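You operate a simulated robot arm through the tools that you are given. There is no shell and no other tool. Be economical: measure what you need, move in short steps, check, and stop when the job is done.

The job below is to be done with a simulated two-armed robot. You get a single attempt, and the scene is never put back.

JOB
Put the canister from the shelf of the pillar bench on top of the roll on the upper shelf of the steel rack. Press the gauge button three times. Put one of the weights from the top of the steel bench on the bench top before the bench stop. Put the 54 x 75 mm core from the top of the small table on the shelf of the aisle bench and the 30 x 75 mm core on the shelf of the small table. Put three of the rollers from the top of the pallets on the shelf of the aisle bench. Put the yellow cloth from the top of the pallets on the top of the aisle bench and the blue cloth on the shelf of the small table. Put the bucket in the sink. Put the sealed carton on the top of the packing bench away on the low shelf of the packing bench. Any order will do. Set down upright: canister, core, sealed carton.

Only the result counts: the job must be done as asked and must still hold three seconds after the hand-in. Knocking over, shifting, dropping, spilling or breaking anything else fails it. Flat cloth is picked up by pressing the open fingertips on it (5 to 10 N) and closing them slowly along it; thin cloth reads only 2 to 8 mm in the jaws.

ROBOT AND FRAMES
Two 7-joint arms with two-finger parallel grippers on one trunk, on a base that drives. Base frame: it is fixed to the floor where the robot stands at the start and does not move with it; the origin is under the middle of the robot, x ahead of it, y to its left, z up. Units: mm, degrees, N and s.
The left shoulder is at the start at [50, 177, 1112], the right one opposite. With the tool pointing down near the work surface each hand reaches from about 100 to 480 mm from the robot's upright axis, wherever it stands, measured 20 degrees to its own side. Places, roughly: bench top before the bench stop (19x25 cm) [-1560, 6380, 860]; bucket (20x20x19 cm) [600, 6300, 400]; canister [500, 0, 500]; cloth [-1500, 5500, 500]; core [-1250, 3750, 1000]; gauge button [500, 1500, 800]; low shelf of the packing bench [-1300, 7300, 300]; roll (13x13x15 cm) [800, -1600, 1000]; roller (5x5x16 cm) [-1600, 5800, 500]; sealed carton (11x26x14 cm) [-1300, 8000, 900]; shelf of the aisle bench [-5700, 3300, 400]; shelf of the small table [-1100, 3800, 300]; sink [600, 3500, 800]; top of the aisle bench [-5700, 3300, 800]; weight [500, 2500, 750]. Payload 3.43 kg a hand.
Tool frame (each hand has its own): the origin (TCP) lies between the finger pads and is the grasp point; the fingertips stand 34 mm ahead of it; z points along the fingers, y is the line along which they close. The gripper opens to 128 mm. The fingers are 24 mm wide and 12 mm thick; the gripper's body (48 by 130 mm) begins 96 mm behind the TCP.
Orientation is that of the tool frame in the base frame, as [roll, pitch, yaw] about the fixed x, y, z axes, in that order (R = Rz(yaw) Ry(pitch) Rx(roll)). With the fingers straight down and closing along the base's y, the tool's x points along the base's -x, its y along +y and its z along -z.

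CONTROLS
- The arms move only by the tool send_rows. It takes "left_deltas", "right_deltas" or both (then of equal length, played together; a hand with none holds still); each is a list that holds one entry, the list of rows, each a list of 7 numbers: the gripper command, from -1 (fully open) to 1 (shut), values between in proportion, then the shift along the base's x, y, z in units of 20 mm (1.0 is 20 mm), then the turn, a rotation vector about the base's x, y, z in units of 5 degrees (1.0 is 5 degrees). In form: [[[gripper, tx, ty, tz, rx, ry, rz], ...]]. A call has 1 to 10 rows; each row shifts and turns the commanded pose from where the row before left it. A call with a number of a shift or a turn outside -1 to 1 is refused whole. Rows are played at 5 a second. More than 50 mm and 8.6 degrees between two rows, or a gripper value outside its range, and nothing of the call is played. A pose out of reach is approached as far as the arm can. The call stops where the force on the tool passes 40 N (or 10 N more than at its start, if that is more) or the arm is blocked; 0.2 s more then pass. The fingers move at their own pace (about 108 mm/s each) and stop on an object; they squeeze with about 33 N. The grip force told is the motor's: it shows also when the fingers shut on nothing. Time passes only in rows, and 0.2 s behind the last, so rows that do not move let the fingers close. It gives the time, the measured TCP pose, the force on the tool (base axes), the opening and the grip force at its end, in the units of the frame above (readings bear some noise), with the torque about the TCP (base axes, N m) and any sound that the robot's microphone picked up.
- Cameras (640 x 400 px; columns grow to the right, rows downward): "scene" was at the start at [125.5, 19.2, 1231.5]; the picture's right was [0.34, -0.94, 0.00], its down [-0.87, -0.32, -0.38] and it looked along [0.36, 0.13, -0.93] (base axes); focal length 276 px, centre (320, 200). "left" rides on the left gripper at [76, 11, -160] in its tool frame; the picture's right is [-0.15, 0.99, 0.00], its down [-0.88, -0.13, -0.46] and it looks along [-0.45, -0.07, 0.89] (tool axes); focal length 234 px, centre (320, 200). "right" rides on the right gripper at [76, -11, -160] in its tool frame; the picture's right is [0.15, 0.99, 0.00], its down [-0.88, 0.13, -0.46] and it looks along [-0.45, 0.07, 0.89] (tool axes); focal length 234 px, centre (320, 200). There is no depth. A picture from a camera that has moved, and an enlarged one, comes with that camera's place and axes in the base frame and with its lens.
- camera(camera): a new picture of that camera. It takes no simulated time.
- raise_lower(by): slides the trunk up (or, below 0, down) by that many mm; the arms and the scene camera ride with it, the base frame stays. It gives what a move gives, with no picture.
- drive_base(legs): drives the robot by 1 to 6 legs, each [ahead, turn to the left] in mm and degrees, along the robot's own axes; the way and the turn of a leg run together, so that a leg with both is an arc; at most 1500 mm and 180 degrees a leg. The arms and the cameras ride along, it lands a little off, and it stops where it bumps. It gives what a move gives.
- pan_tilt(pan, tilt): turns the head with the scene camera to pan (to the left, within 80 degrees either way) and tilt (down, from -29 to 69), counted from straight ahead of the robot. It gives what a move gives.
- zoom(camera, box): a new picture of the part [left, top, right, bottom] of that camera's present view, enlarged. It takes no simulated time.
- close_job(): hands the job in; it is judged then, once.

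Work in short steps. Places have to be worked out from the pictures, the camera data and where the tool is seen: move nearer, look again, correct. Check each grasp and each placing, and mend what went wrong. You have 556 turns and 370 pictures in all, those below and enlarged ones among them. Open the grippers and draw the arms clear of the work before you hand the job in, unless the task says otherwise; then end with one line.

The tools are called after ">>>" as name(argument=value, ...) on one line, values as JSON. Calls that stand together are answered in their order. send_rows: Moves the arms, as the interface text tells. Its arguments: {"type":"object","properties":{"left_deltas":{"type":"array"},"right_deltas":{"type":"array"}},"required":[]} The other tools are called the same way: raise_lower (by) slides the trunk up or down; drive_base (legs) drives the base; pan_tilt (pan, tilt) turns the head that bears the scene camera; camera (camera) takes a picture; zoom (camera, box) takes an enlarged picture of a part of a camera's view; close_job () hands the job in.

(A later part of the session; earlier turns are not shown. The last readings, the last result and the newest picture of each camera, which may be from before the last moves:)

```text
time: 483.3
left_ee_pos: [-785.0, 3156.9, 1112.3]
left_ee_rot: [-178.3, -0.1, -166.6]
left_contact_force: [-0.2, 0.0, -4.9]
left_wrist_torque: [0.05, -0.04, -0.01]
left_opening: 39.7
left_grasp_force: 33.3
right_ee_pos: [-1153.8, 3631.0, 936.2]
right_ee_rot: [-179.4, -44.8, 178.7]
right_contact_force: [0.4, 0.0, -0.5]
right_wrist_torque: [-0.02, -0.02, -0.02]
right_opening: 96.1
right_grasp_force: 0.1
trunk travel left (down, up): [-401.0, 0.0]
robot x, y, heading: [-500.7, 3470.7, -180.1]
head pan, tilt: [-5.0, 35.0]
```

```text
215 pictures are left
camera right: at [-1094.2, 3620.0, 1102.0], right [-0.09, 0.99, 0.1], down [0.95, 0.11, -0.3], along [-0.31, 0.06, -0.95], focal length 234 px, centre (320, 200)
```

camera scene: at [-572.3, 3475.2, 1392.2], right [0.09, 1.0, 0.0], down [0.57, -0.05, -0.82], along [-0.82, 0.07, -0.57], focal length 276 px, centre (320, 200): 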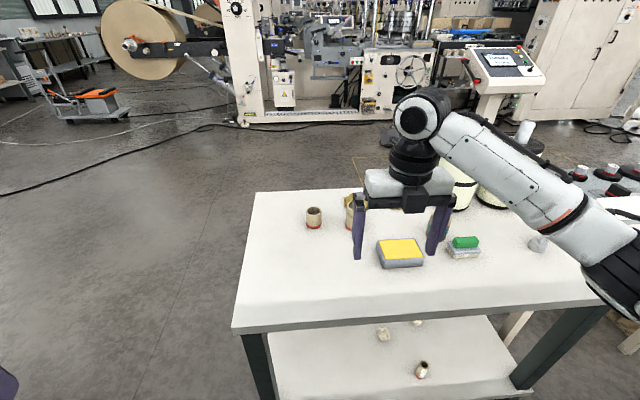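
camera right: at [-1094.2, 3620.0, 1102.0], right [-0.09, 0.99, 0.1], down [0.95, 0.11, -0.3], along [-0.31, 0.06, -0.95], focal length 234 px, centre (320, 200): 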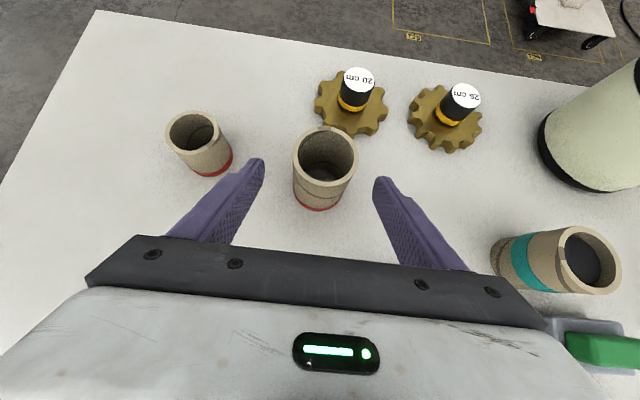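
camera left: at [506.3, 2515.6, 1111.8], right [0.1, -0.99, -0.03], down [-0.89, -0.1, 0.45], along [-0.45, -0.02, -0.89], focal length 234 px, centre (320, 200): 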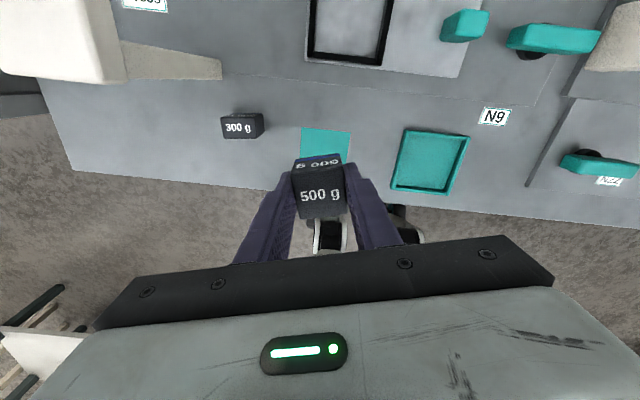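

>>> send_rows(right_deltas=[[[-0.5, -0.55, 0, -0.6, 0, 0, 0], [-0.5, -0.55, 0, -0.6, 0, 0, 0], [-0.5, -0.55, 0, -0.6, 0, 0, 0], [-0.5, 0, 0, 0, 0, 0, 0], [1, 0, 0, 0, 0, 0, 0], [1, 0, 0, 0, 0, 0, 0], [1, 0, 0, 0, 0, 0, 0]]])

>>> camera(camera="right")

```text
time: 484.9
left_ee_pos: [-785.0, 3158.2, 1112.2]
left_ee_rot: [-178.3, -0.1, -166.7]
left_contact_force: [-0.7, 0.2, -4.7]
left_wrist_torque: [0.01, -0.05, -0.02]
left_opening: 39.8
left_grasp_force: 33.4
right_ee_pos: [-1186.3, 3630.8, 900.4]
right_ee_rot: [-179.4, -44.8, 178.5]
right_contact_force: [-0.6, -0.5, 0.5]
right_wrist_torque: [0.03, 0.02, 0.0]
right_opening: 52.7
right_grasp_force: 32.8
trunk travel left (down, up): [-401.0, 0.0]
robot x, y, heading: [-497.7, 3470.1, -179.9]
head pan, tilt: [-5.0, 35.0]
```

```text
214 pictures are left
camera right: at [-1128.1, 3619.7, 1067.3], right [-0.09, 0.99, 0.1], down [0.95, 0.11, -0.3], along [-0.31, 0.06, -0.95], focal length 234 px, centre (320, 200)
```

right: 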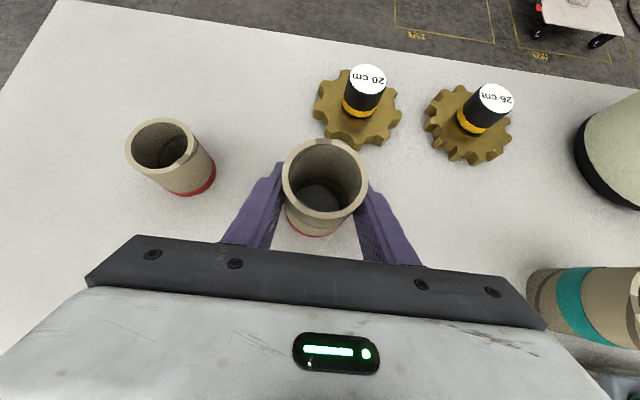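

Gripped at ~53 mm. I lift it straight up.

>>> send_rows(right_deltas=[[[1, 0, 0, 0.7, 0, 0, 0], [1, 0, 0, 1, 0, 0, 0], [1, 0, 0, 1, 0, 0, 0], [1, 0, 0, 1, 0, 0, 0], [1, 0, 0, 1, 0, 0, 0], [1, 0, 0, 1, 0, 0, 0], [1, 0.5, 0, 1, 0, 0, 0], [1, 0.5, 0, 1, 0, 0, 0]]])

>>> drive_base(legs=[[-300, 0]])

>>> pan_tilt(pan=20, tilt=20)

>>> camera(camera="scene")

```text
time: 486.7
left_ee_pos: [-784.9, 3157.4, 1112.0]
left_ee_rot: [-178.3, -0.1, -166.7]
left_contact_force: [-0.4, -0.9, -5.6]
left_wrist_torque: [0.04, 0.02, -0.02]
left_opening: 39.8
left_grasp_force: 33.4
right_ee_pos: [-1168.3, 3630.6, 1053.8]
right_ee_rot: [-179.4, -44.8, 178.6]
right_contact_force: [-0.7, 0.6, -0.3]
right_wrist_torque: [-0.02, 0.01, 0.0]
right_opening: 52.6
right_grasp_force: 33.1
trunk travel left (down, up): [-401.0, 0.0]
robot x, y, heading: [-495.0, 3466.8, -180.0]
head pan, tilt: [-5.0, 35.0]
```

```text
time: 488.8
left_ee_pos: [-482.8, 3156.5, 1111.3]
left_ee_rot: [-178.2, -0.2, -166.5]
left_contact_force: [-0.4, 1.3, -5.0]
left_wrist_torque: [0.01, 0.0, 0.0]
left_opening: 39.8
left_grasp_force: 33.1
right_ee_pos: [-867.6, 3629.6, 1053.6]
right_ee_rot: [-179.3, -44.9, 178.8]
right_contact_force: [0.5, 0.4, -0.2]
right_wrist_torque: [-0.01, -0.01, -0.01]
right_opening: 52.6
right_grasp_force: 33.4
trunk travel left (down, up): [-401.0, 0.0]
robot x, y, heading: [-198.1, 3472.2, -180.0]
head pan, tilt: [-5.0, 35.0]
```

```text
time: 489.7
left_ee_pos: [-485.1, 3158.1, 1111.6]
left_ee_rot: [-178.4, 0.0, -166.7]
left_contact_force: [-0.5, -0.5, -5.3]
left_wrist_torque: [-0.01, 0.0, 0.0]
left_opening: 39.7
left_grasp_force: 33.0
right_ee_pos: [-869.5, 3630.0, 1053.0]
right_ee_rot: [-179.5, -44.8, 178.7]
right_contact_force: [-1.4, 1.3, -0.2]
right_wrist_torque: [-0.02, 0.02, 0.02]
right_opening: 52.5
right_grasp_force: 32.3
trunk travel left (down, up): [-401.0, 0.0]
robot x, y, heading: [-194.3, 3469.8, -179.9]
head pan, tilt: [20.0, 20.0]
```

```text
213 pictures are left
camera scene: at [-352.6, 3435.9, 1416.0], right [-0.34, 0.94, 0.0], down [0.32, 0.12, -0.94], along [-0.88, -0.32, -0.34], focal length 276 px, centre (320, 200)
```

scene: 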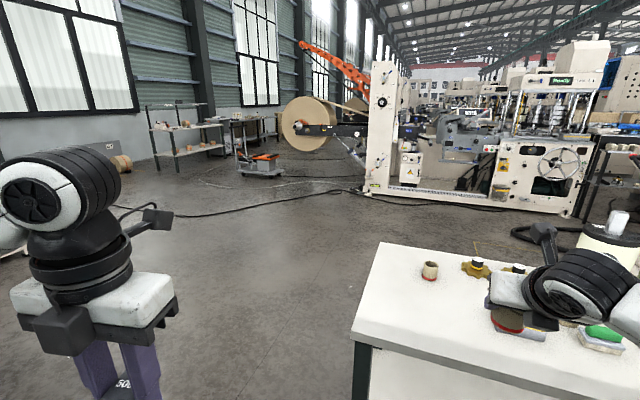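

The core is held. Now a trip west: around the south of the small table, then north along x≈-2450 to the west side of pallets and packing bench.

>>> drive_base(legs=[[0, 45], [720, 0], [0, -45], [1000, 0], [740, 0]])

>>> drive_base(legs=[[0, -45], [0, -45]])

>>> pan_tilt(pan=-15, tilt=20)

>>> camera(camera="scene")

```text
time: 506.1
left_ee_pos: [-2713.7, 2620.1, 1112.3]
left_ee_rot: [-178.3, -0.1, -165.7]
left_contact_force: [0.3, 0.2, -4.1]
left_wrist_torque: [0.01, -0.04, 0.01]
left_opening: 39.6
left_grasp_force: 32.8
right_ee_pos: [-3105.0, 3086.6, 1052.8]
right_ee_rot: [-179.4, -44.8, 179.5]
right_contact_force: [-0.4, -0.1, -0.2]
right_wrist_torque: [0.01, 0.01, 0.02]
right_opening: 52.4
right_grasp_force: 32.4
trunk travel left (down, up): [-401.0, 0.0]
robot x, y, heading: [-2432.8, 2937.4, -179.2]
head pan, tilt: [20.0, 20.0]
```

```text
time: 510.6
left_ee_pos: [-2748.6, 3215.8, 1112.8]
left_ee_rot: [-178.3, -0.1, 104.8]
left_contact_force: [0.1, 0.9, -5.0]
left_wrist_torque: [-0.04, 0.01, 0.01]
left_opening: 39.8
left_grasp_force: 32.1
right_ee_pos: [-2285.6, 3611.3, 1053.7]
right_ee_rot: [-179.3, -44.8, 90.1]
right_contact_force: [0.5, 0.1, -0.4]
right_wrist_torque: [0.01, 0.0, -0.01]
right_opening: 52.1
right_grasp_force: 33.0
trunk travel left (down, up): [-401.0, 0.0]
robot x, y, heading: [-2429.8, 2933.5, 91.7]
head pan, tilt: [20.0, 20.0]
```

```text
time: 511.6
left_ee_pos: [-2747.7, 3215.5, 1113.2]
left_ee_rot: [-178.3, -0.2, 104.9]
left_contact_force: [-0.1, 0.4, -5.4]
left_wrist_torque: [-0.01, -0.03, 0.02]
left_opening: 39.5
left_grasp_force: 33.4
right_ee_pos: [-2285.1, 3612.8, 1054.1]
right_ee_rot: [-179.4, -44.8, 90.1]
right_contact_force: [0.8, -0.8, 0.2]
right_wrist_torque: [-0.02, 0.02, 0.04]
right_opening: 51.8
right_grasp_force: 33.1
trunk travel left (down, up): [-401.0, 0.0]
robot x, y, heading: [-2429.2, 2934.7, 91.9]
head pan, tilt: [-15.0, 20.0]
```

```text
212 pictures are left
camera scene: at [-2408.5, 3096.6, 1416.1], right [0.97, -0.23, 0.0], down [-0.08, -0.33, -0.94], along [0.22, 0.91, -0.34], focal length 276 px, centre (320, 200)
```

scene: 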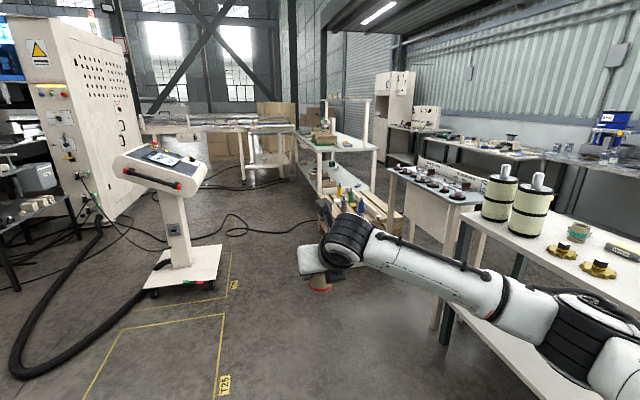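

>>> drive_base(legs=[[0, -5], [1300, 0], [1200, 0]])

>>> pan_tilt(pan=-40, tilt=30)

>>> camera(camera="scene")

```text
time: 524.2
left_ee_pos: [-2691.9, 5710.5, 1111.8]
left_ee_rot: [-178.3, 0.0, 104.0]
left_contact_force: [-0.4, 0.5, -5.1]
left_wrist_torque: [-0.03, 0.0, -0.01]
left_opening: 39.6
left_grasp_force: 33.2
right_ee_pos: [-2223.2, 6100.9, 1052.7]
right_ee_rot: [-179.3, -44.8, 89.3]
right_contact_force: [-0.8, 0.7, 0.3]
right_wrist_torque: [0.01, -0.03, -0.01]
right_opening: 49.7
right_grasp_force: 32.8
trunk travel left (down, up): [-401.0, 0.0]
robot x, y, heading: [-2375.4, 5425.7, 90.9]
head pan, tilt: [-15.0, 20.0]
```

```text
time: 525.1
left_ee_pos: [-2691.5, 5710.7, 1111.4]
left_ee_rot: [-178.3, -0.1, 103.9]
left_contact_force: [-0.3, -0.2, -4.5]
left_wrist_torque: [-0.08, -0.01, -0.01]
left_opening: 39.6
left_grasp_force: 33.0
right_ee_pos: [-2223.0, 6099.2, 1054.0]
right_ee_rot: [-179.4, -44.7, 89.4]
right_contact_force: [-0.2, 0.1, -1.1]
right_wrist_torque: [0.04, 0.01, -0.01]
right_opening: 49.6
right_grasp_force: 33.4
trunk travel left (down, up): [-401.0, 0.0]
robot x, y, heading: [-2375.5, 5425.5, 90.8]
head pan, tilt: [-40.0, 30.0]
```

```text
211 pictures are left
camera scene: at [-2320.0, 5565.4, 1400.0], right [0.77, -0.63, 0.0], down [-0.32, -0.39, -0.87], along [0.55, 0.67, -0.5], focal length 276 px, centre (320, 200)
```

scene: 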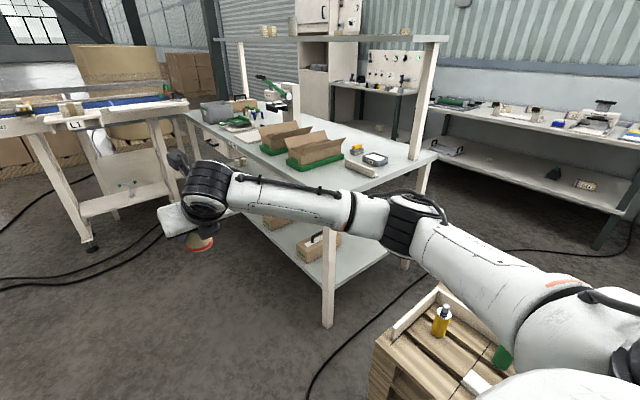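

The core's opening reading shrinks (it may be creeping out of the jaws). I check with the right camera.

>>> camera(camera="right")

```text
210 pictures are left
camera right: at [-2232.9, 6041.5, 1220.3], right [0.99, 0.1, 0.1], down [0.12, -0.95, -0.3], along [0.06, 0.31, -0.95], focal length 234 px, centre (320, 200)
```

right: 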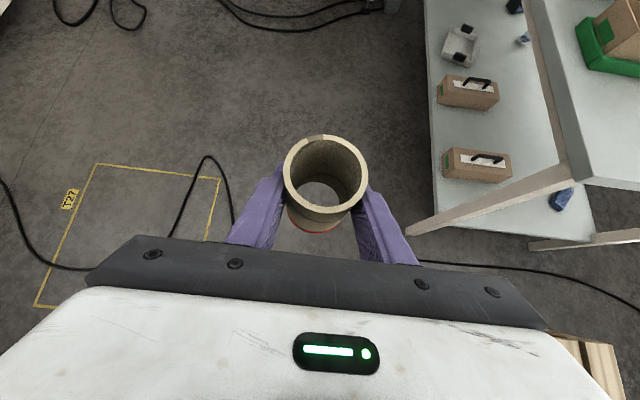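

The core has crept a little but is secure for now. I pull the right arm in, and approach the bench's south-west corner facing east.

>>> send_rows(right_deltas=[[[1, 0, -1, 0, 0, 0, 0], [1, 0, -1, 0, 0, 0, 0], [1, 0, -1, 0, 0, 0, 0], [1, 0, -1, 0, 0, 0, 0], [1, 0, -1, 0, 0, 0, 0], [1, 0, -1, 0, 0, 0, 0], [1, 0, -1, 0, 0, 0, 0], [1, 0, -1, 0, 0, 0, 0], [1, 0, -1, 0, 0, 0, 0], [1, 0, -1, 0, 0, 0, 0]]])

>>> drive_base(legs=[[0, -22], [400, 0], [400, 0], [0, -35], [0, -35]])

>>> pan_tilt(pan=10, tilt=40)

>>> camera(camera="scene")

```text
time: 527.3
left_ee_pos: [-2691.7, 5711.3, 1111.8]
left_ee_rot: [-178.3, -0.1, 104.0]
left_contact_force: [1.0, -0.4, -5.1]
left_wrist_torque: [-0.01, 0.01, 0.0]
left_opening: 39.8
left_grasp_force: 33.3
right_ee_pos: [-2224.6, 5899.6, 1054.4]
right_ee_rot: [-179.3, -44.8, 89.2]
right_contact_force: [0.0, -0.1, -0.9]
right_wrist_torque: [0.0, 0.01, -0.03]
right_opening: 49.5
right_grasp_force: 32.8
trunk travel left (down, up): [-401.0, 0.0]
robot x, y, heading: [-2379.3, 5425.7, 90.5]
head pan, tilt: [-40.0, 30.0]
```

```text
time: 536.5
left_ee_pos: [-1782.5, 6479.2, 1112.4]
left_ee_rot: [-178.3, -0.1, 11.6]
left_contact_force: [-0.2, -1.0, -4.8]
left_wrist_torque: [0.01, 0.03, 0.02]
left_opening: 39.5
left_grasp_force: 33.0
right_ee_pos: [-1612.5, 6004.0, 1053.9]
right_ee_rot: [-179.4, -44.8, -3.1]
right_contact_force: [-0.3, 0.0, 0.4]
right_wrist_torque: [0.03, 0.0, 0.02]
right_opening: 48.9
right_grasp_force: 33.3
trunk travel left (down, up): [-401.0, 0.0]
robot x, y, heading: [-2080.4, 6179.4, -1.8]
head pan, tilt: [-40.0, 30.0]
```

```text
time: 537.6
left_ee_pos: [-1782.9, 6478.9, 1112.0]
left_ee_rot: [-178.3, -0.1, 11.6]
left_contact_force: [0.1, 0.3, -4.8]
left_wrist_torque: [-0.02, 0.0, 0.01]
left_opening: 39.6
left_grasp_force: 32.7
right_ee_pos: [-1612.6, 6003.4, 1054.3]
right_ee_rot: [-179.3, -44.8, -3.2]
right_contact_force: [-0.5, -0.6, -0.8]
right_wrist_torque: [-0.01, -0.02, -0.01]
right_opening: 49.1
right_grasp_force: 33.1
trunk travel left (down, up): [-401.0, 0.0]
robot x, y, heading: [-2077.0, 6180.1, -1.9]
head pan, tilt: [10.0, 40.0]
```

```text
209 pictures are left
camera scene: at [-1924.6, 6186.7, 1384.7], right [0.14, -0.99, 0.0], down [-0.64, -0.09, -0.77], along [0.76, 0.11, -0.64], focal length 276 px, centre (320, 200)
```

scene: 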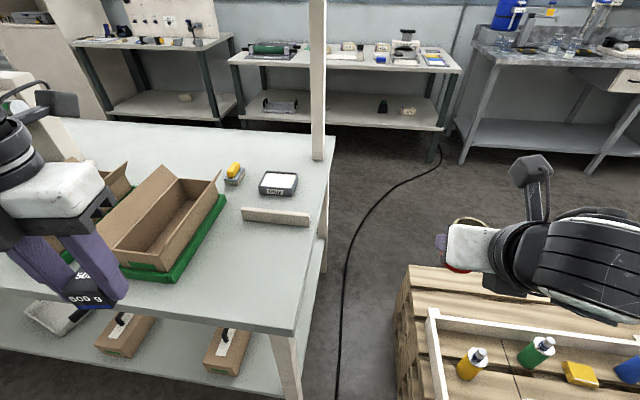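

The region before the stop is centred near [-1560,6378]. I bring the weight there with the left hand and lower it.

>>> send_rows(left_deltas=[[[1, 1, -0.5, -0.3, 0, 0, 0], [1, 1, -0.5, -0.3, 0, 0, 0], [1, 1, -0.5, -0.3, 0, 0, 0], [1, 1, -0.5, -0.3, 0, 0, 0], [1, 1, -0.5, -0.3, 0, 0, 0], [1, 1, -0.5, -0.3, 0, 0, 0], [1, 1, -0.5, -0.5, 0, 0, 0], [1, 1, -0.5, -0.5, 0, 0, 0], [1, 1, -0.5, -0.5, 0, 0, -0.8], [1, 1, -0.5, -0.5, 0, 0, -0.8]]])

>>> send_rows(left_deltas=[[[1, 0.6, 0, -1, 0, 0, -0.8], [1, 0, 0, -1, 0, 0, 0], [1, 0, 0, -1, 0, 0, 0], [1, 0, 0, -1, 0, 0, 0], [1, 0, 0, -0.8, 0, 0, 0], [1, 0, 0, 0, 0, 0, 0]]])

>>> camera(camera="scene")

```text
time: 539.8
left_ee_pos: [-1580.8, 6377.4, 1035.0]
left_ee_rot: [-178.3, 0.0, 3.5]
left_contact_force: [0.3, -0.2, -4.3]
left_wrist_torque: [0.0, 0.03, -0.02]
left_opening: 39.8
left_grasp_force: 33.2
right_ee_pos: [-1613.3, 6002.3, 1053.1]
right_ee_rot: [-179.5, -44.8, -3.1]
right_contact_force: [-0.1, -0.1, 0.2]
right_wrist_torque: [0.01, -0.03, 0.01]
right_opening: 49.2
right_grasp_force: 32.5
trunk travel left (down, up): [-401.0, 0.0]
robot x, y, heading: [-2080.6, 6178.8, -1.7]
head pan, tilt: [10.0, 40.0]
```

```text
time: 541.2
left_ee_pos: [-1569.6, 6379.4, 938.2]
left_ee_rot: [-178.3, -0.1, -0.4]
left_contact_force: [0.6, 0.4, -3.9]
left_wrist_torque: [-0.01, 0.08, -0.01]
left_opening: 39.9
left_grasp_force: 32.8
right_ee_pos: [-1612.2, 6003.7, 1053.5]
right_ee_rot: [-179.3, -44.8, -3.1]
right_contact_force: [0.3, -0.2, -0.7]
right_wrist_torque: [0.02, 0.01, 0.0]
right_opening: 49.1
right_grasp_force: 33.2
trunk travel left (down, up): [-401.0, 0.0]
robot x, y, heading: [-2081.6, 6181.5, -1.7]
head pan, tilt: [10.0, 40.0]
```

```text
208 pictures are left
camera scene: at [-1924.5, 6186.7, 1384.6], right [0.14, -0.99, 0.0], down [-0.64, -0.09, -0.77], along [0.76, 0.11, -0.64], focal length 276 px, centre (320, 200)
```

scene: 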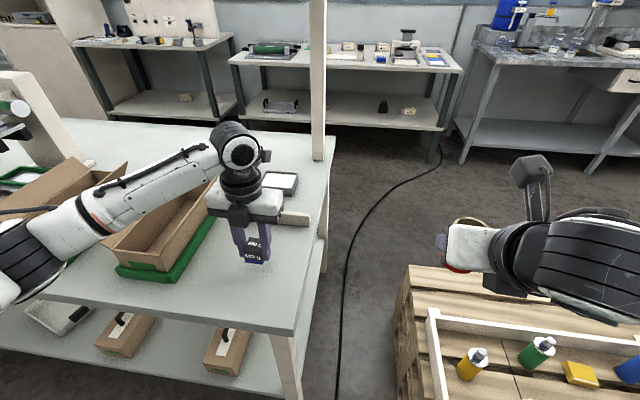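

>>> send_rows(left_deltas=[[[1, 0, 0, -0.6, 0, 0, 0], [1, 0, 0, -0.5, 0, 0, 0], [1, 0, 0, -0.2, 0, 0, 0], [1, 0, 0, 0, 0, 0, 0]]])

>>> send_rows(left_deltas=[[[1, 0, 0, -0.2, 0, 0, 0], [1, 0, 0, -0.2, 0, 0, 0], [1, 0, 0, 0, 0, 0, 0]]])

```text
time: 542.2
left_ee_pos: [-1570.5, 6378.1, 913.3]
left_ee_rot: [-178.2, -0.1, -0.4]
left_contact_force: [-0.2, -0.2, -5.7]
left_wrist_torque: [-0.01, 0.03, 0.07]
left_opening: 39.7
left_grasp_force: 32.8
right_ee_pos: [-1613.5, 6003.9, 1053.3]
right_ee_rot: [-179.3, -44.8, -3.1]
right_contact_force: [-0.1, 0.0, -0.6]
right_wrist_torque: [0.0, -0.03, 0.01]
right_opening: 49.1
right_grasp_force: 32.8
trunk travel left (down, up): [-401.0, 0.0]
robot x, y, heading: [-2078.1, 6177.7, -1.8]
head pan, tilt: [10.0, 40.0]
```

```text
time: 543.0
left_ee_pos: [-1570.3, 6380.1, 904.8]
left_ee_rot: [-178.3, -0.1, -0.4]
left_contact_force: [-0.7, -0.2, -4.9]
left_wrist_torque: [-0.01, 0.0, -0.02]
left_opening: 39.7
left_grasp_force: 32.9
right_ee_pos: [-1613.1, 6003.7, 1053.5]
right_ee_rot: [-179.3, -44.7, -3.1]
right_contact_force: [-0.3, 0.3, 0.0]
right_wrist_torque: [-0.01, 0.0, 0.01]
right_opening: 48.9
right_grasp_force: 33.7
trunk travel left (down, up): [-401.0, 0.0]
robot x, y, heading: [-2082.4, 6177.4, -1.6]
head pan, tilt: [10.0, 40.0]
```

>>> send_rows(left_deltas=[[[1, 0, 0, -0.2, 0, 0, 0], [1, 0, 0, -0.2, 0, 0, 0], [1, 0, 0, 0, 0, 0, 0]]])

>>> send_rows(left_deltas=[[[1, 0, 0, -0.2, 0, 0, 0], [1, 0, 0, 0, 0, 0, 0]]])

```text
time: 543.8
left_ee_pos: [-1572.1, 6378.8, 902.2]
left_ee_rot: [-178.3, -0.5, -0.4]
left_contact_force: [-2.0, 3.4, 21.3]
left_wrist_torque: [-0.38, 0.05, -0.18]
left_opening: 40.0
left_grasp_force: 33.1
right_ee_pos: [-1614.7, 6003.1, 1055.7]
right_ee_rot: [-179.3, -44.9, -3.1]
right_contact_force: [0.2, -0.6, -0.3]
right_wrist_torque: [-0.02, 0.02, 0.0]
right_opening: 49.1
right_grasp_force: 33.1
trunk travel left (down, up): [-401.0, 0.0]
robot x, y, heading: [-2078.6, 6173.9, -1.9]
head pan, tilt: [10.0, 40.0]
```

```text
time: 544.4
left_ee_pos: [-1570.7, 6378.8, 896.7]
left_ee_rot: [-178.3, -0.4, -0.4]
left_contact_force: [2.6, 1.5, 21.0]
left_wrist_torque: [-0.44, -0.23, 0.01]
left_opening: 39.6
left_grasp_force: 33.0
right_ee_pos: [-1614.6, 6002.4, 1054.1]
right_ee_rot: [-179.3, -44.9, -3.1]
right_contact_force: [-0.5, 0.8, 0.2]
right_wrist_torque: [0.02, -0.02, 0.01]
right_opening: 48.9
right_grasp_force: 32.6
trunk travel left (down, up): [-401.0, 0.0]
robot x, y, heading: [-2081.3, 6177.3, -1.8]
head pan, tilt: [10.0, 40.0]
```

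The weight is down. I release and lift away, then check.

>>> send_rows(left_deltas=[[[1, 0, 0, 0.2, 0, 0, 0], [0, 0, 0, 0, 0, 0, 0], [0, 0, 0, 0, 0, 0, 0], [0, 0, 0, 0.5, 0, 0, 0], [0, 0, 0, 1, 0, 0, 0], [0, 0, 0, 1, 0, 0, 0], [0, 0, 0, 1, 0, 0, 0], [0, 0, 0, 1, 0, 0, 0], [0, -0.5, 0, 1, 0, 0, 0], [0, -0.5, 0, 1, 0, 0, 0]]])

>>> camera(camera="scene")

>>> camera(camera="left")

```text
time: 546.6
left_ee_pos: [-1591.3, 6377.6, 1028.9]
left_ee_rot: [-178.3, -0.2, -0.4]
left_contact_force: [-1.1, -0.6, -0.6]
left_wrist_torque: [-0.01, -0.04, 0.0]
left_opening: 63.9
left_grasp_force: 0.0
right_ee_pos: [-1612.1, 6004.1, 1052.5]
right_ee_rot: [-179.2, -44.8, -3.1]
right_contact_force: [-0.1, -0.3, -0.3]
right_wrist_torque: [0.0, 0.0, -0.02]
right_opening: 48.9
right_grasp_force: 33.0
trunk travel left (down, up): [-401.0, 0.0]
robot x, y, heading: [-2085.0, 6176.3, -1.7]
head pan, tilt: [10.0, 40.0]
```

```text
207 pictures are left
camera scene: at [-1925.1, 6186.4, 1384.7], right [0.14, -0.99, 0.0], down [-0.64, -0.09, -0.77], along [0.76, 0.11, -0.64], focal length 276 px, centre (320, 200)
```

scene: 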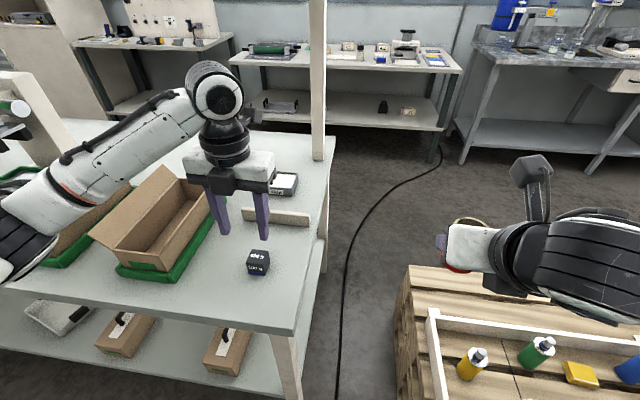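

```text
206 pictures are left
camera left: at [-1515.8, 6361.3, 1188.7], right [-0.15, -0.99, -0.03], down [-0.88, 0.12, 0.46], along [-0.45, 0.1, -0.89], focal length 234 px, centre (320, 200)
```

left: 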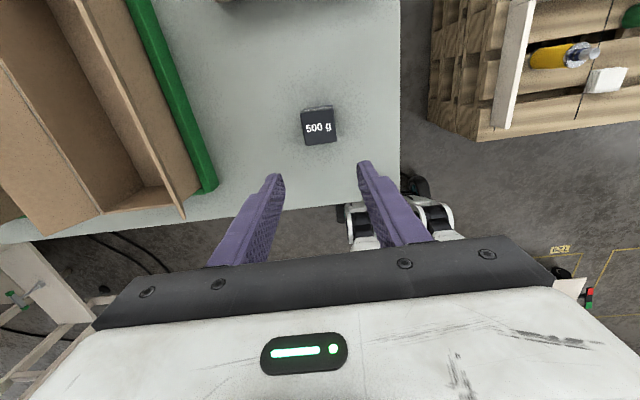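

Weight placed correctly before the stop. Next I look along the bench for the sealed carton and at the pallets.

>>> pan_tilt(pan=60, tilt=25)

>>> camera(camera="scene")

>>> pan_tilt(pan=-55, tilt=45)

>>> camera(camera="scene")

```text
time: 547.8
left_ee_pos: [-1591.0, 6378.5, 1029.0]
left_ee_rot: [-178.3, -0.1, -0.4]
left_contact_force: [-0.7, 0.2, 0.5]
left_wrist_torque: [0.0, -0.02, 0.02]
left_opening: 64.0
left_grasp_force: 0.0
right_ee_pos: [-1614.9, 6002.8, 1053.7]
right_ee_rot: [-179.2, -44.8, -3.2]
right_contact_force: [-0.9, -0.4, 0.5]
right_wrist_torque: [-0.01, 0.02, 0.0]
right_opening: 48.6
right_grasp_force: 33.3
trunk travel left (down, up): [-401.0, 0.0]
robot x, y, heading: [-2081.0, 6177.3, -1.7]
head pan, tilt: [60.0, 25.0]
```

```text
205 pictures are left
camera scene: at [-1960.5, 6252.6, 1408.0], right [0.85, -0.53, 0.0], down [-0.22, -0.36, -0.91], along [0.48, 0.77, -0.42], focal length 276 px, centre (320, 200)
```

scene: 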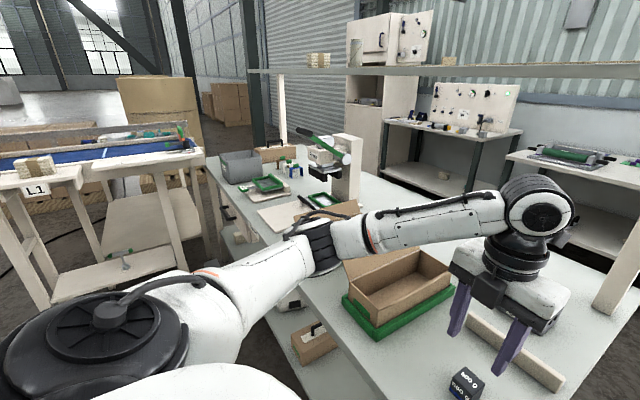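

```text
time: 549.8
left_ee_pos: [-1591.4, 6378.4, 1028.4]
left_ee_rot: [-178.4, -0.1, -0.5]
left_contact_force: [0.1, 0.7, 0.1]
left_wrist_torque: [0.02, 0.01, -0.02]
left_opening: 64.0
left_grasp_force: 0.0
right_ee_pos: [-1613.8, 6002.4, 1053.9]
right_ee_rot: [-179.3, -44.8, -3.1]
right_contact_force: [0.6, 0.7, 0.2]
right_wrist_torque: [-0.01, 0.01, 0.03]
right_opening: 49.1
right_grasp_force: 33.2
trunk travel left (down, up): [-401.0, 0.0]
robot x, y, heading: [-2083.6, 6176.6, -1.7]
head pan, tilt: [-55.0, 45.0]
```

```text
204 pictures are left
camera scene: at [-1964.3, 6106.3, 1377.4], right [-0.84, -0.55, 0.0], down [-0.39, 0.59, -0.71], along [0.39, -0.59, -0.71], focal length 276 px, centre (320, 200)
```

scene: 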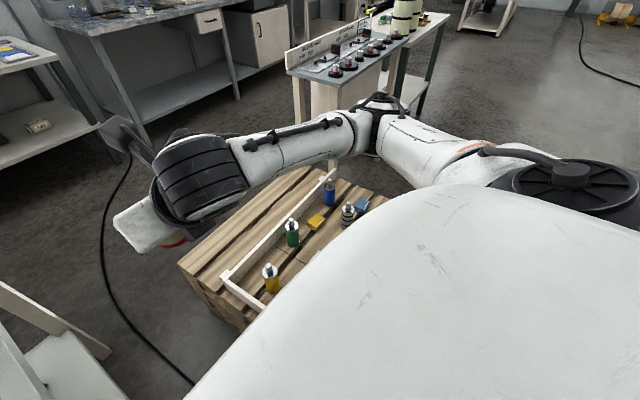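

The rollers (yellow, green, blue, striped) and both cloths are on the pallets within reach of the west side. I move to about [-2150,5650] facing them.

>>> drive_base(legs=[[0, -48], [0, -48], [530, 0], [0, 49], [0, 49]])

>>> pan_tilt(pan=5, tilt=50)

>>> camera(camera="scene")

```text
time: 561.5
left_ee_pos: [-1657.1, 5889.1, 1027.5]
left_ee_rot: [-178.3, -0.1, 3.2]
left_contact_force: [0.2, 1.0, -0.4]
left_wrist_torque: [0.0, 0.0, 0.01]
left_opening: 64.0
left_grasp_force: 0.1
right_ee_pos: [-1656.1, 5513.1, 1053.8]
right_ee_rot: [-179.4, -44.8, 0.4]
right_contact_force: [0.6, 0.7, 0.3]
right_wrist_torque: [-0.02, -0.02, 0.0]
right_opening: 48.9
right_grasp_force: 33.1
trunk travel left (down, up): [-401.0, 0.0]
robot x, y, heading: [-2130.8, 5657.1, 2.0]
head pan, tilt: [-55.0, 45.0]
```

```text
time: 562.8
left_ee_pos: [-1656.5, 5888.5, 1028.0]
left_ee_rot: [-178.3, -0.1, 3.2]
left_contact_force: [-0.2, 0.7, 0.4]
left_wrist_torque: [0.0, -0.02, -0.02]
left_opening: 64.0
left_grasp_force: 0.1
right_ee_pos: [-1654.7, 5513.1, 1054.4]
right_ee_rot: [-179.4, -44.8, 0.4]
right_contact_force: [-0.2, 0.4, -0.2]
right_wrist_torque: [0.0, 0.0, -0.02]
right_opening: 48.9
right_grasp_force: 32.8
trunk travel left (down, up): [-401.0, 0.0]
robot x, y, heading: [-2132.5, 5656.9, 1.8]
head pan, tilt: [5.0, 50.0]
```

```text
203 pictures are left
camera scene: at [-1984.2, 5668.7, 1370.5], right [0.12, -0.99, 0.0], down [-0.76, -0.09, -0.64], along [0.64, 0.08, -0.77], focal length 276 px, centre (320, 200)
```

scene: 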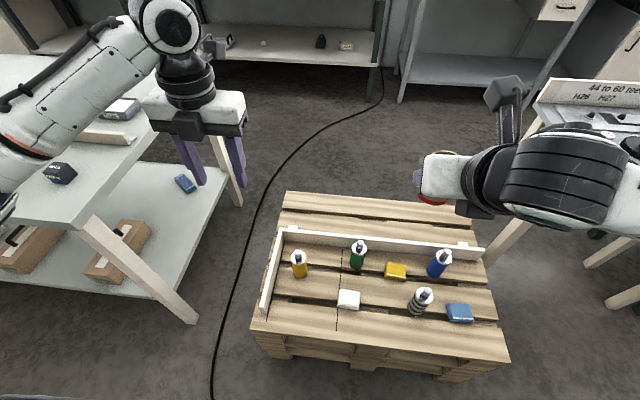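

Yellow roller is at about [-1548,5797], spanning z≈410–570. I drive 80 mm nearer, lift the core hand a bit, lower the trunk, and move the left hand above the roller.

>>> send_rows(right_deltas=[[[1, 0, 0, 1, 0, 0, 0], [1, 0, 0, 1, 0, 0, 0], [1, 0, 0, 1, 0, 0, 0], [1, 0, 0, 1, 0, 0, 0], [1, 0, 0, 1, 0, 0, 0]]])

>>> drive_base(legs=[[80, 0]])

>>> send_rows(left_deltas=[[[-0.3, 0.2, -0.8, 0, 0, 0, 0], [-0.3, 0.2, -0.8, 0, 0, 0, 0], [-0.3, 0.2, -0.8, 0, 0, 0, 0], [-0.3, 0.2, -0.8, 0, 0, 0, 0], [-0.3, 0.2, -0.8, 0, 0, 0, 0], [-0.3, 0.2, -0.7, 0, 0, 0, 0]]])

>>> raise_lower(by=-330)

>>> camera(camera="left")

>>> camera(camera="scene")

```text
time: 564.0
left_ee_pos: [-1656.0, 5888.9, 1027.0]
left_ee_rot: [-178.3, -0.1, 3.0]
left_contact_force: [0.3, 0.5, -0.2]
left_wrist_torque: [0.02, 0.02, 0.01]
left_opening: 64.1
left_grasp_force: 0.0
right_ee_pos: [-1655.4, 5512.4, 1154.3]
right_ee_rot: [-179.3, -44.7, 0.4]
right_contact_force: [0.2, 0.2, -0.7]
right_wrist_torque: [0.01, 0.0, 0.02]
right_opening: 48.9
right_grasp_force: 32.6
trunk travel left (down, up): [-401.0, 0.0]
robot x, y, heading: [-2132.5, 5657.4, 1.6]
head pan, tilt: [5.0, 50.0]
```

```text
time: 565.0
left_ee_pos: [-1576.5, 5892.2, 1027.2]
left_ee_rot: [-178.4, -0.1, 3.1]
left_contact_force: [0.1, 0.3, -0.7]
left_wrist_torque: [-0.03, 0.01, 0.0]
left_opening: 64.0
left_grasp_force: 0.0
right_ee_pos: [-1573.1, 5517.1, 1152.6]
right_ee_rot: [-179.3, -44.8, 0.5]
right_contact_force: [0.0, -0.1, -0.6]
right_wrist_torque: [0.0, 0.02, -0.02]
right_opening: 48.9
right_grasp_force: 33.1
trunk travel left (down, up): [-401.0, 0.0]
robot x, y, heading: [-2054.2, 5659.2, 1.8]
head pan, tilt: [5.0, 50.0]
```

```text
time: 566.5
left_ee_pos: [-1554.0, 5796.0, 1029.0]
left_ee_rot: [-178.3, -0.1, 3.2]
left_contact_force: [-0.4, 0.1, -0.3]
left_wrist_torque: [-0.04, 0.01, 0.02]
left_opening: 83.2
left_grasp_force: 0.0
right_ee_pos: [-1573.7, 5515.7, 1154.8]
right_ee_rot: [-179.2, -44.8, 0.5]
right_contact_force: [0.1, -0.3, 0.1]
right_wrist_torque: [-0.01, -0.01, -0.01]
right_opening: 49.0
right_grasp_force: 32.7
trunk travel left (down, up): [-401.0, 0.0]
robot x, y, heading: [-2046.9, 5662.1, 1.7]
head pan, tilt: [5.0, 50.0]
```

```text
time: 569.7
left_ee_pos: [-1552.7, 5797.2, 699.7]
left_ee_rot: [-178.4, -0.1, 3.1]
left_contact_force: [0.2, 0.0, -0.1]
left_wrist_torque: [0.01, 0.0, -0.01]
left_opening: 83.4
left_grasp_force: 0.0
right_ee_pos: [-1573.9, 5517.2, 822.7]
right_ee_rot: [-179.3, -44.8, 0.6]
right_contact_force: [-0.3, -0.3, -0.8]
right_wrist_torque: [-0.03, 0.03, 0.02]
right_opening: 48.9
right_grasp_force: 33.0
trunk travel left (down, up): [-71.0, 330.0]
robot x, y, heading: [-2052.9, 5659.7, 2.0]
head pan, tilt: [5.0, 50.0]
```

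```text
202 pictures are left
camera left: at [-1475.8, 5785.2, 858.7], right [-0.09, -1.0, -0.03], down [-0.89, 0.07, 0.46], along [-0.45, 0.07, -0.89], focal length 234 px, centre (320, 200)
```

left: 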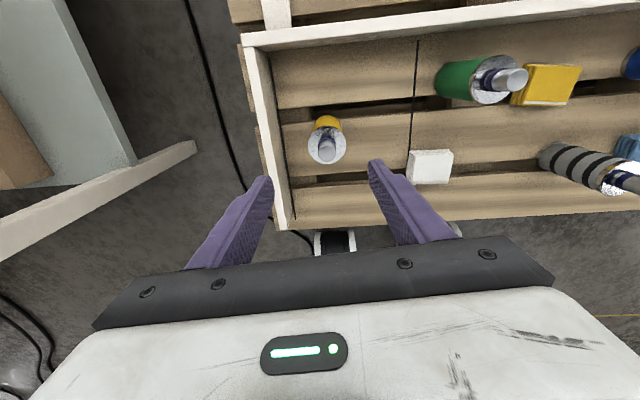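

```text
201 pictures are left
camera scene: at [-1903.9, 5671.6, 1040.6], right [0.12, -0.99, 0.0], down [-0.76, -0.09, -0.64], along [0.64, 0.08, -0.77], focal length 276 px, centre (320, 200)
```

scene: 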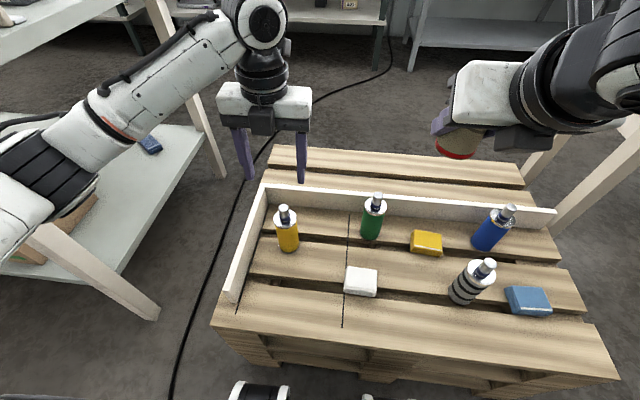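

>>> send_rows(left_deltas=[[[-0.3, 0.2, -0.1, -1, 0, 0, 0], [-0.3, 0, 0, -1, 0, 0, 0], [-0.3, 0, 0, -1, 0, 0, 0], [-0.3, 0, 0, -1, 0, 0, 0], [-0.3, 0, 0, -1, 0, 0, 0], [-0.3, 0, 0, -1, 0, 0, 0], [-0.3, 0, 0, -1, 0, 0, 0], [-0.3, 0, 0, -1, 0, 0, 0], [-0.3, 0, 0, -1, 0, 0, 0], [-0.3, 0, 0, 0, 0, 0, 0]]])

>>> camera(camera="left")

>>> zoom(camera="scene", box=[200, 140, 360, 280])

```text
time: 571.9
left_ee_pos: [-1548.9, 5794.4, 519.8]
left_ee_rot: [-178.4, -0.1, 3.1]
left_contact_force: [0.2, 0.0, -0.2]
left_wrist_torque: [-0.04, 0.0, 0.0]
left_opening: 83.2
left_grasp_force: 0.1
right_ee_pos: [-1574.4, 5516.6, 823.2]
right_ee_rot: [-179.3, -44.9, 0.5]
right_contact_force: [-0.6, 1.2, 0.2]
right_wrist_torque: [-0.01, 0.0, 0.0]
right_opening: 49.1
right_grasp_force: 33.1
trunk travel left (down, up): [-71.0, 330.0]
robot x, y, heading: [-2050.1, 5660.6, 1.9]
head pan, tilt: [5.0, 50.0]
```

```text
200 pictures are left
camera left: at [-1471.7, 5782.7, 678.9], right [-0.09, -1.0, -0.03], down [-0.89, 0.07, 0.46], along [-0.45, 0.07, -0.89], focal length 234 px, centre (320, 200)
```

left: 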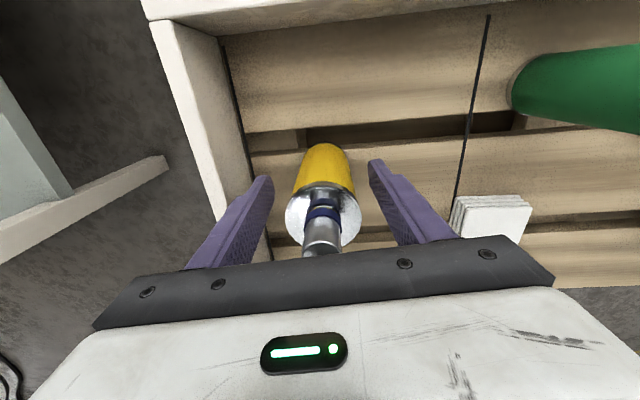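

```text
2.86 times, centred on (280, 210) of scene
camera zoom: at [-1903.9, 5671.6, 1040.5], right [0.12, -0.99, 0.0], down [-0.76, -0.09, -0.64], along [0.64, 0.08, -0.77], focal length 788 px, centre (434, 171)
```

zoom: 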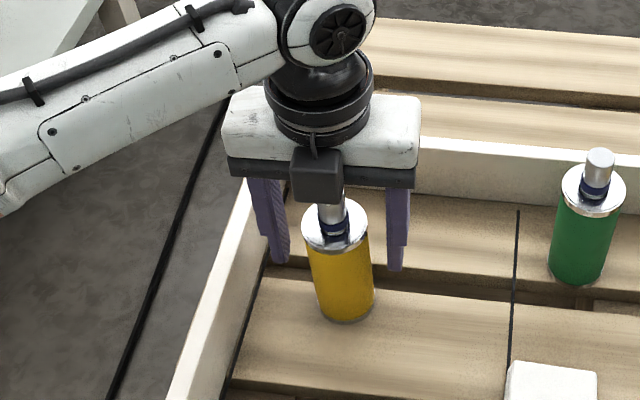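

>>> send_rows(left_deltas=[[[-0.3, -0.4, 0, -0.3, 0, 0, 0], [-0.3, 0, 0, -0.4, 0, 0, 0], [-0.3, 0, 0, 0, 0, 0, 0], [1, 0, 0, 0, 0, 0, 0], [1, 0, 0, 0, 0, 0, 0], [1, 0, 0, 0, 0, 0, 0]]])

>>> camera(camera="left")

```text
time: 573.3
left_ee_pos: [-1556.8, 5793.8, 505.9]
left_ee_rot: [-178.4, -0.1, 3.1]
left_contact_force: [-1.0, -4.9, 1.7]
left_wrist_torque: [-0.46, 0.06, 0.04]
left_opening: 48.1
left_grasp_force: 33.7
right_ee_pos: [-1574.5, 5516.2, 823.9]
right_ee_rot: [-179.3, -44.7, 0.6]
right_contact_force: [0.1, 1.0, -1.1]
right_wrist_torque: [-0.02, 0.03, 0.01]
right_opening: 49.1
right_grasp_force: 33.1
trunk travel left (down, up): [-71.0, 330.0]
robot x, y, heading: [-2049.3, 5660.4, 2.1]
head pan, tilt: [5.0, 50.0]
```

```text
198 pictures are left
camera left: at [-1479.3, 5782.2, 665.6], right [-0.09, -1.0, -0.03], down [-0.89, 0.07, 0.46], along [-0.45, 0.07, -0.89], focal length 234 px, centre (320, 200)
```

left: 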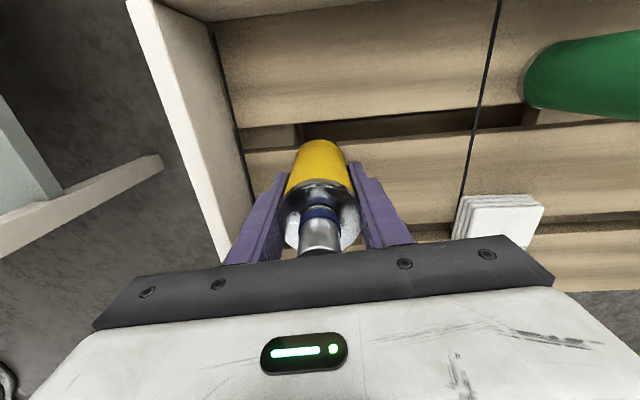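

Gripped (48 mm). I lift it and raise the trunk.

>>> send_rows(left_deltas=[[[1, 0, 0, 1, 0, 0, 0], [1, 0, 0, 1, 0, 0, 0], [1, 0, 0, 1, 0, 0, 0], [1, 0, 0, 1, 0, 0, 0], [1, 0, 0, 1, 0, 0, 0], [1, 0, 0, 1, 0, 0, 0], [1, 0, 0, 1, 0, 0, 0], [1, 0, 0, 1, 0, 0, 0], [1, 0, 0, 1, 0, 0, 0]]])

>>> raise_lower(by=330)

>>> camera(camera="left")

>>> camera(camera="right")

```text
time: 575.3
left_ee_pos: [-1555.7, 5795.2, 684.0]
left_ee_rot: [-178.3, -0.1, 3.2]
left_contact_force: [0.0, 1.3, -2.9]
left_wrist_torque: [0.02, 0.02, 0.01]
left_opening: 48.3
left_grasp_force: 33.2
right_ee_pos: [-1573.8, 5516.3, 823.0]
right_ee_rot: [-179.3, -44.8, 0.5]
right_contact_force: [-0.5, -0.8, -0.4]
right_wrist_torque: [-0.01, 0.01, -0.02]
right_opening: 48.7
right_grasp_force: 32.6
trunk travel left (down, up): [-71.0, 330.0]
robot x, y, heading: [-2049.2, 5661.6, 1.9]
head pan, tilt: [5.0, 50.0]
```

```text
time: 578.5
left_ee_pos: [-1555.6, 5794.5, 1014.1]
left_ee_rot: [-178.3, -0.1, 3.1]
left_contact_force: [0.3, 0.0, -3.3]
left_wrist_torque: [0.03, 0.04, -0.02]
left_opening: 48.1
left_grasp_force: 33.1
right_ee_pos: [-1572.1, 5515.4, 1153.6]
right_ee_rot: [-179.3, -44.9, 0.5]
right_contact_force: [-0.1, -0.6, -0.5]
right_wrist_torque: [0.0, 0.02, -0.02]
right_opening: 49.1
right_grasp_force: 33.7
trunk travel left (down, up): [-401.0, 0.0]
robot x, y, heading: [-2052.7, 5661.5, 1.9]
head pan, tilt: [5.0, 50.0]
```

```text
197 pictures are left
camera left: at [-1478.5, 5783.1, 1172.9], right [-0.09, -1.0, -0.03], down [-0.89, 0.07, 0.46], along [-0.45, 0.07, -0.89], focal length 234 px, centre (320, 200)
```

left: 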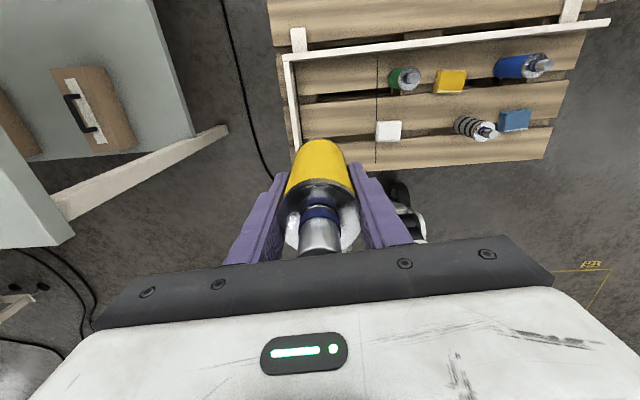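

```text
196 pictures are left
camera right: at [-1631.7, 5525.8, 1320.4], right [0.12, -0.99, 0.1], down [-0.94, -0.14, -0.3], along [0.31, -0.05, -0.95], focal length 234 px, centre (320, 200)
```

right: 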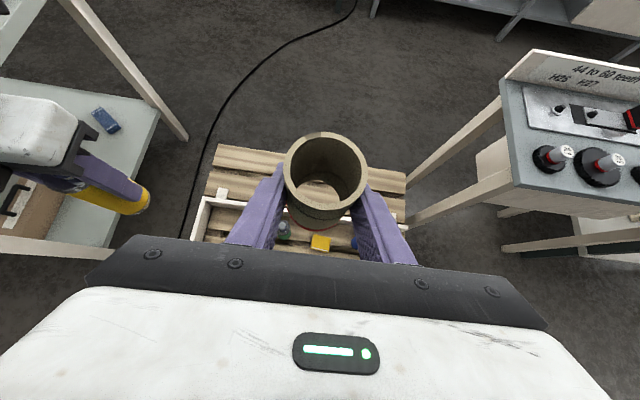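

Both items are secure. I drive back south to about [-2400,2900] and look west for the route to the aisle bench.

>>> drive_base(legs=[[-150, 0], [0, -48], [0, -48], [1400, 0], [1360, 0], [0, -60]])

>>> pan_tilt(pan=0, tilt=12)

>>> camera(camera="scene")

```text
time: 599.7
left_ee_pos: [-2709.7, 2587.7, 1014.3]
left_ee_rot: [-178.3, 0.0, -150.6]
left_contact_force: [0.2, 0.5, -3.8]
left_wrist_torque: [0.03, -0.02, -0.04]
left_opening: 48.1
left_grasp_force: 33.5
right_ee_pos: [-2816.3, 2844.7, 1152.7]
right_ee_rot: [-179.3, -44.8, -153.1]
right_contact_force: [0.2, 1.4, 0.1]
right_wrist_torque: [-0.03, 0.0, 0.01]
right_opening: 49.2
right_grasp_force: 33.7
trunk travel left (down, up): [-401.0, 0.0]
robot x, y, heading: [-2322.9, 2927.2, -151.8]
head pan, tilt: [5.0, 50.0]
```

```text
time: 600.8
left_ee_pos: [-2708.1, 2587.1, 1013.2]
left_ee_rot: [-178.3, -0.1, -150.6]
left_contact_force: [0.3, -0.6, -3.3]
left_wrist_torque: [0.01, -0.03, 0.02]
left_opening: 47.9
left_grasp_force: 32.8
right_ee_pos: [-2816.0, 2845.9, 1153.1]
right_ee_rot: [-179.3, -44.8, -153.3]
right_contact_force: [-0.4, 0.0, -0.3]
right_wrist_torque: [0.05, -0.01, 0.02]
right_opening: 49.1
right_grasp_force: 32.8
trunk travel left (down, up): [-401.0, 0.0]
robot x, y, heading: [-2321.2, 2931.4, -151.7]
head pan, tilt: [0.0, 12.0]
```

```text
195 pictures are left
camera scene: at [-2466.3, 2850.4, 1429.0], right [-0.47, 0.88, 0.0], down [0.18, 0.1, -0.98], along [-0.86, -0.46, -0.21], focal length 276 px, centre (320, 200)
```

scene: 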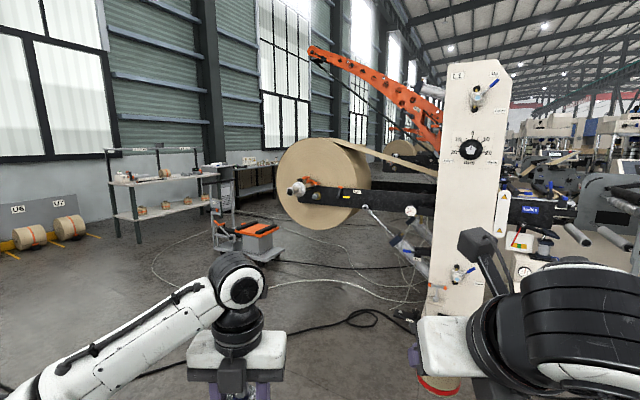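

>>> drive_base(legs=[[0, -32]])

>>> camera(camera="scene")

```text
time: 602.7
left_ee_pos: [-2830.3, 2843.3, 1013.4]
left_ee_rot: [-178.2, -0.1, 177.4]
left_contact_force: [0.0, 0.3, -3.4]
left_wrist_torque: [-0.02, 0.01, 0.01]
left_opening: 48.2
left_grasp_force: 33.3
right_ee_pos: [-2786.2, 3120.0, 1153.8]
right_ee_rot: [-179.3, -44.8, 174.8]
right_contact_force: [-0.5, 1.0, 0.2]
right_wrist_torque: [-0.01, 0.03, 0.02]
right_opening: 48.9
right_grasp_force: 32.9
trunk travel left (down, up): [-401.0, 0.0]
robot x, y, heading: [-2325.1, 2929.3, 176.2]
head pan, tilt: [0.0, 12.0]
```

```text
194 pictures are left
camera scene: at [-2485.3, 2938.9, 1429.1], right [0.07, 1.0, 0.0], down [0.21, -0.01, -0.98], along [-0.98, 0.06, -0.21], focal length 276 px, centre (320, 200)
```

scene: 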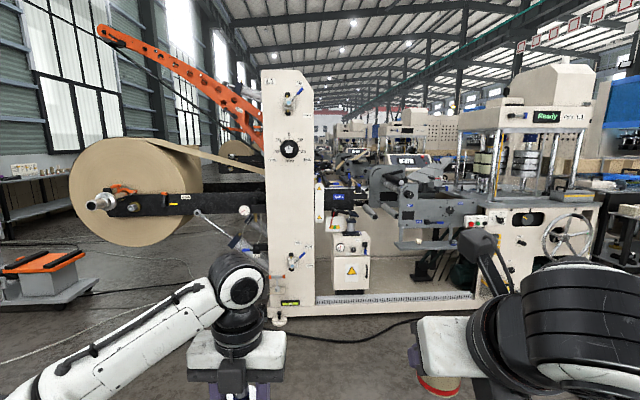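

The aisle bench lies behind the machine line; I go round the south end of the unwinder. First to about [-4200,-150].

>>> drive_base(legs=[[0, 31], [0, 31], [1300, 0], [1300, 0], [1000, 0], [0, -60]])

>>> camera(camera="scene")

```text
time: 626.0
left_ee_pos: [-4798.8, -214.4, 1014.8]
left_ee_rot: [-178.2, 0.0, 177.1]
left_contact_force: [0.8, -0.5, -2.8]
left_wrist_torque: [0.04, 0.0, -0.01]
left_opening: 48.1
left_grasp_force: 32.6
right_ee_pos: [-4751.6, 62.1, 1154.1]
right_ee_rot: [-179.3, -44.8, 174.4]
right_contact_force: [-0.7, -0.1, -0.4]
right_wrist_torque: [0.0, 0.04, -0.01]
right_opening: 49.2
right_grasp_force: 33.1
trunk travel left (down, up): [-401.0, 0.0]
robot x, y, heading: [-4296.7, -131.3, 175.9]
head pan, tilt: [0.0, 12.0]
```

```text
193 pictures are left
camera scene: at [-4453.5, -121.3, 1429.1], right [0.07, 1.0, 0.0], down [0.21, -0.02, -0.98], along [-0.98, 0.07, -0.21], focal length 276 px, centre (320, 200)
```

scene: 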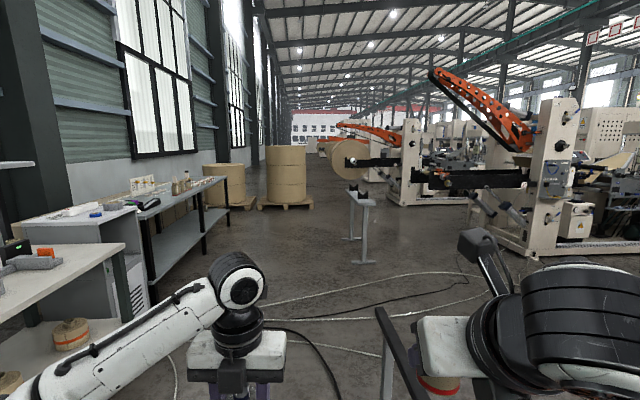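

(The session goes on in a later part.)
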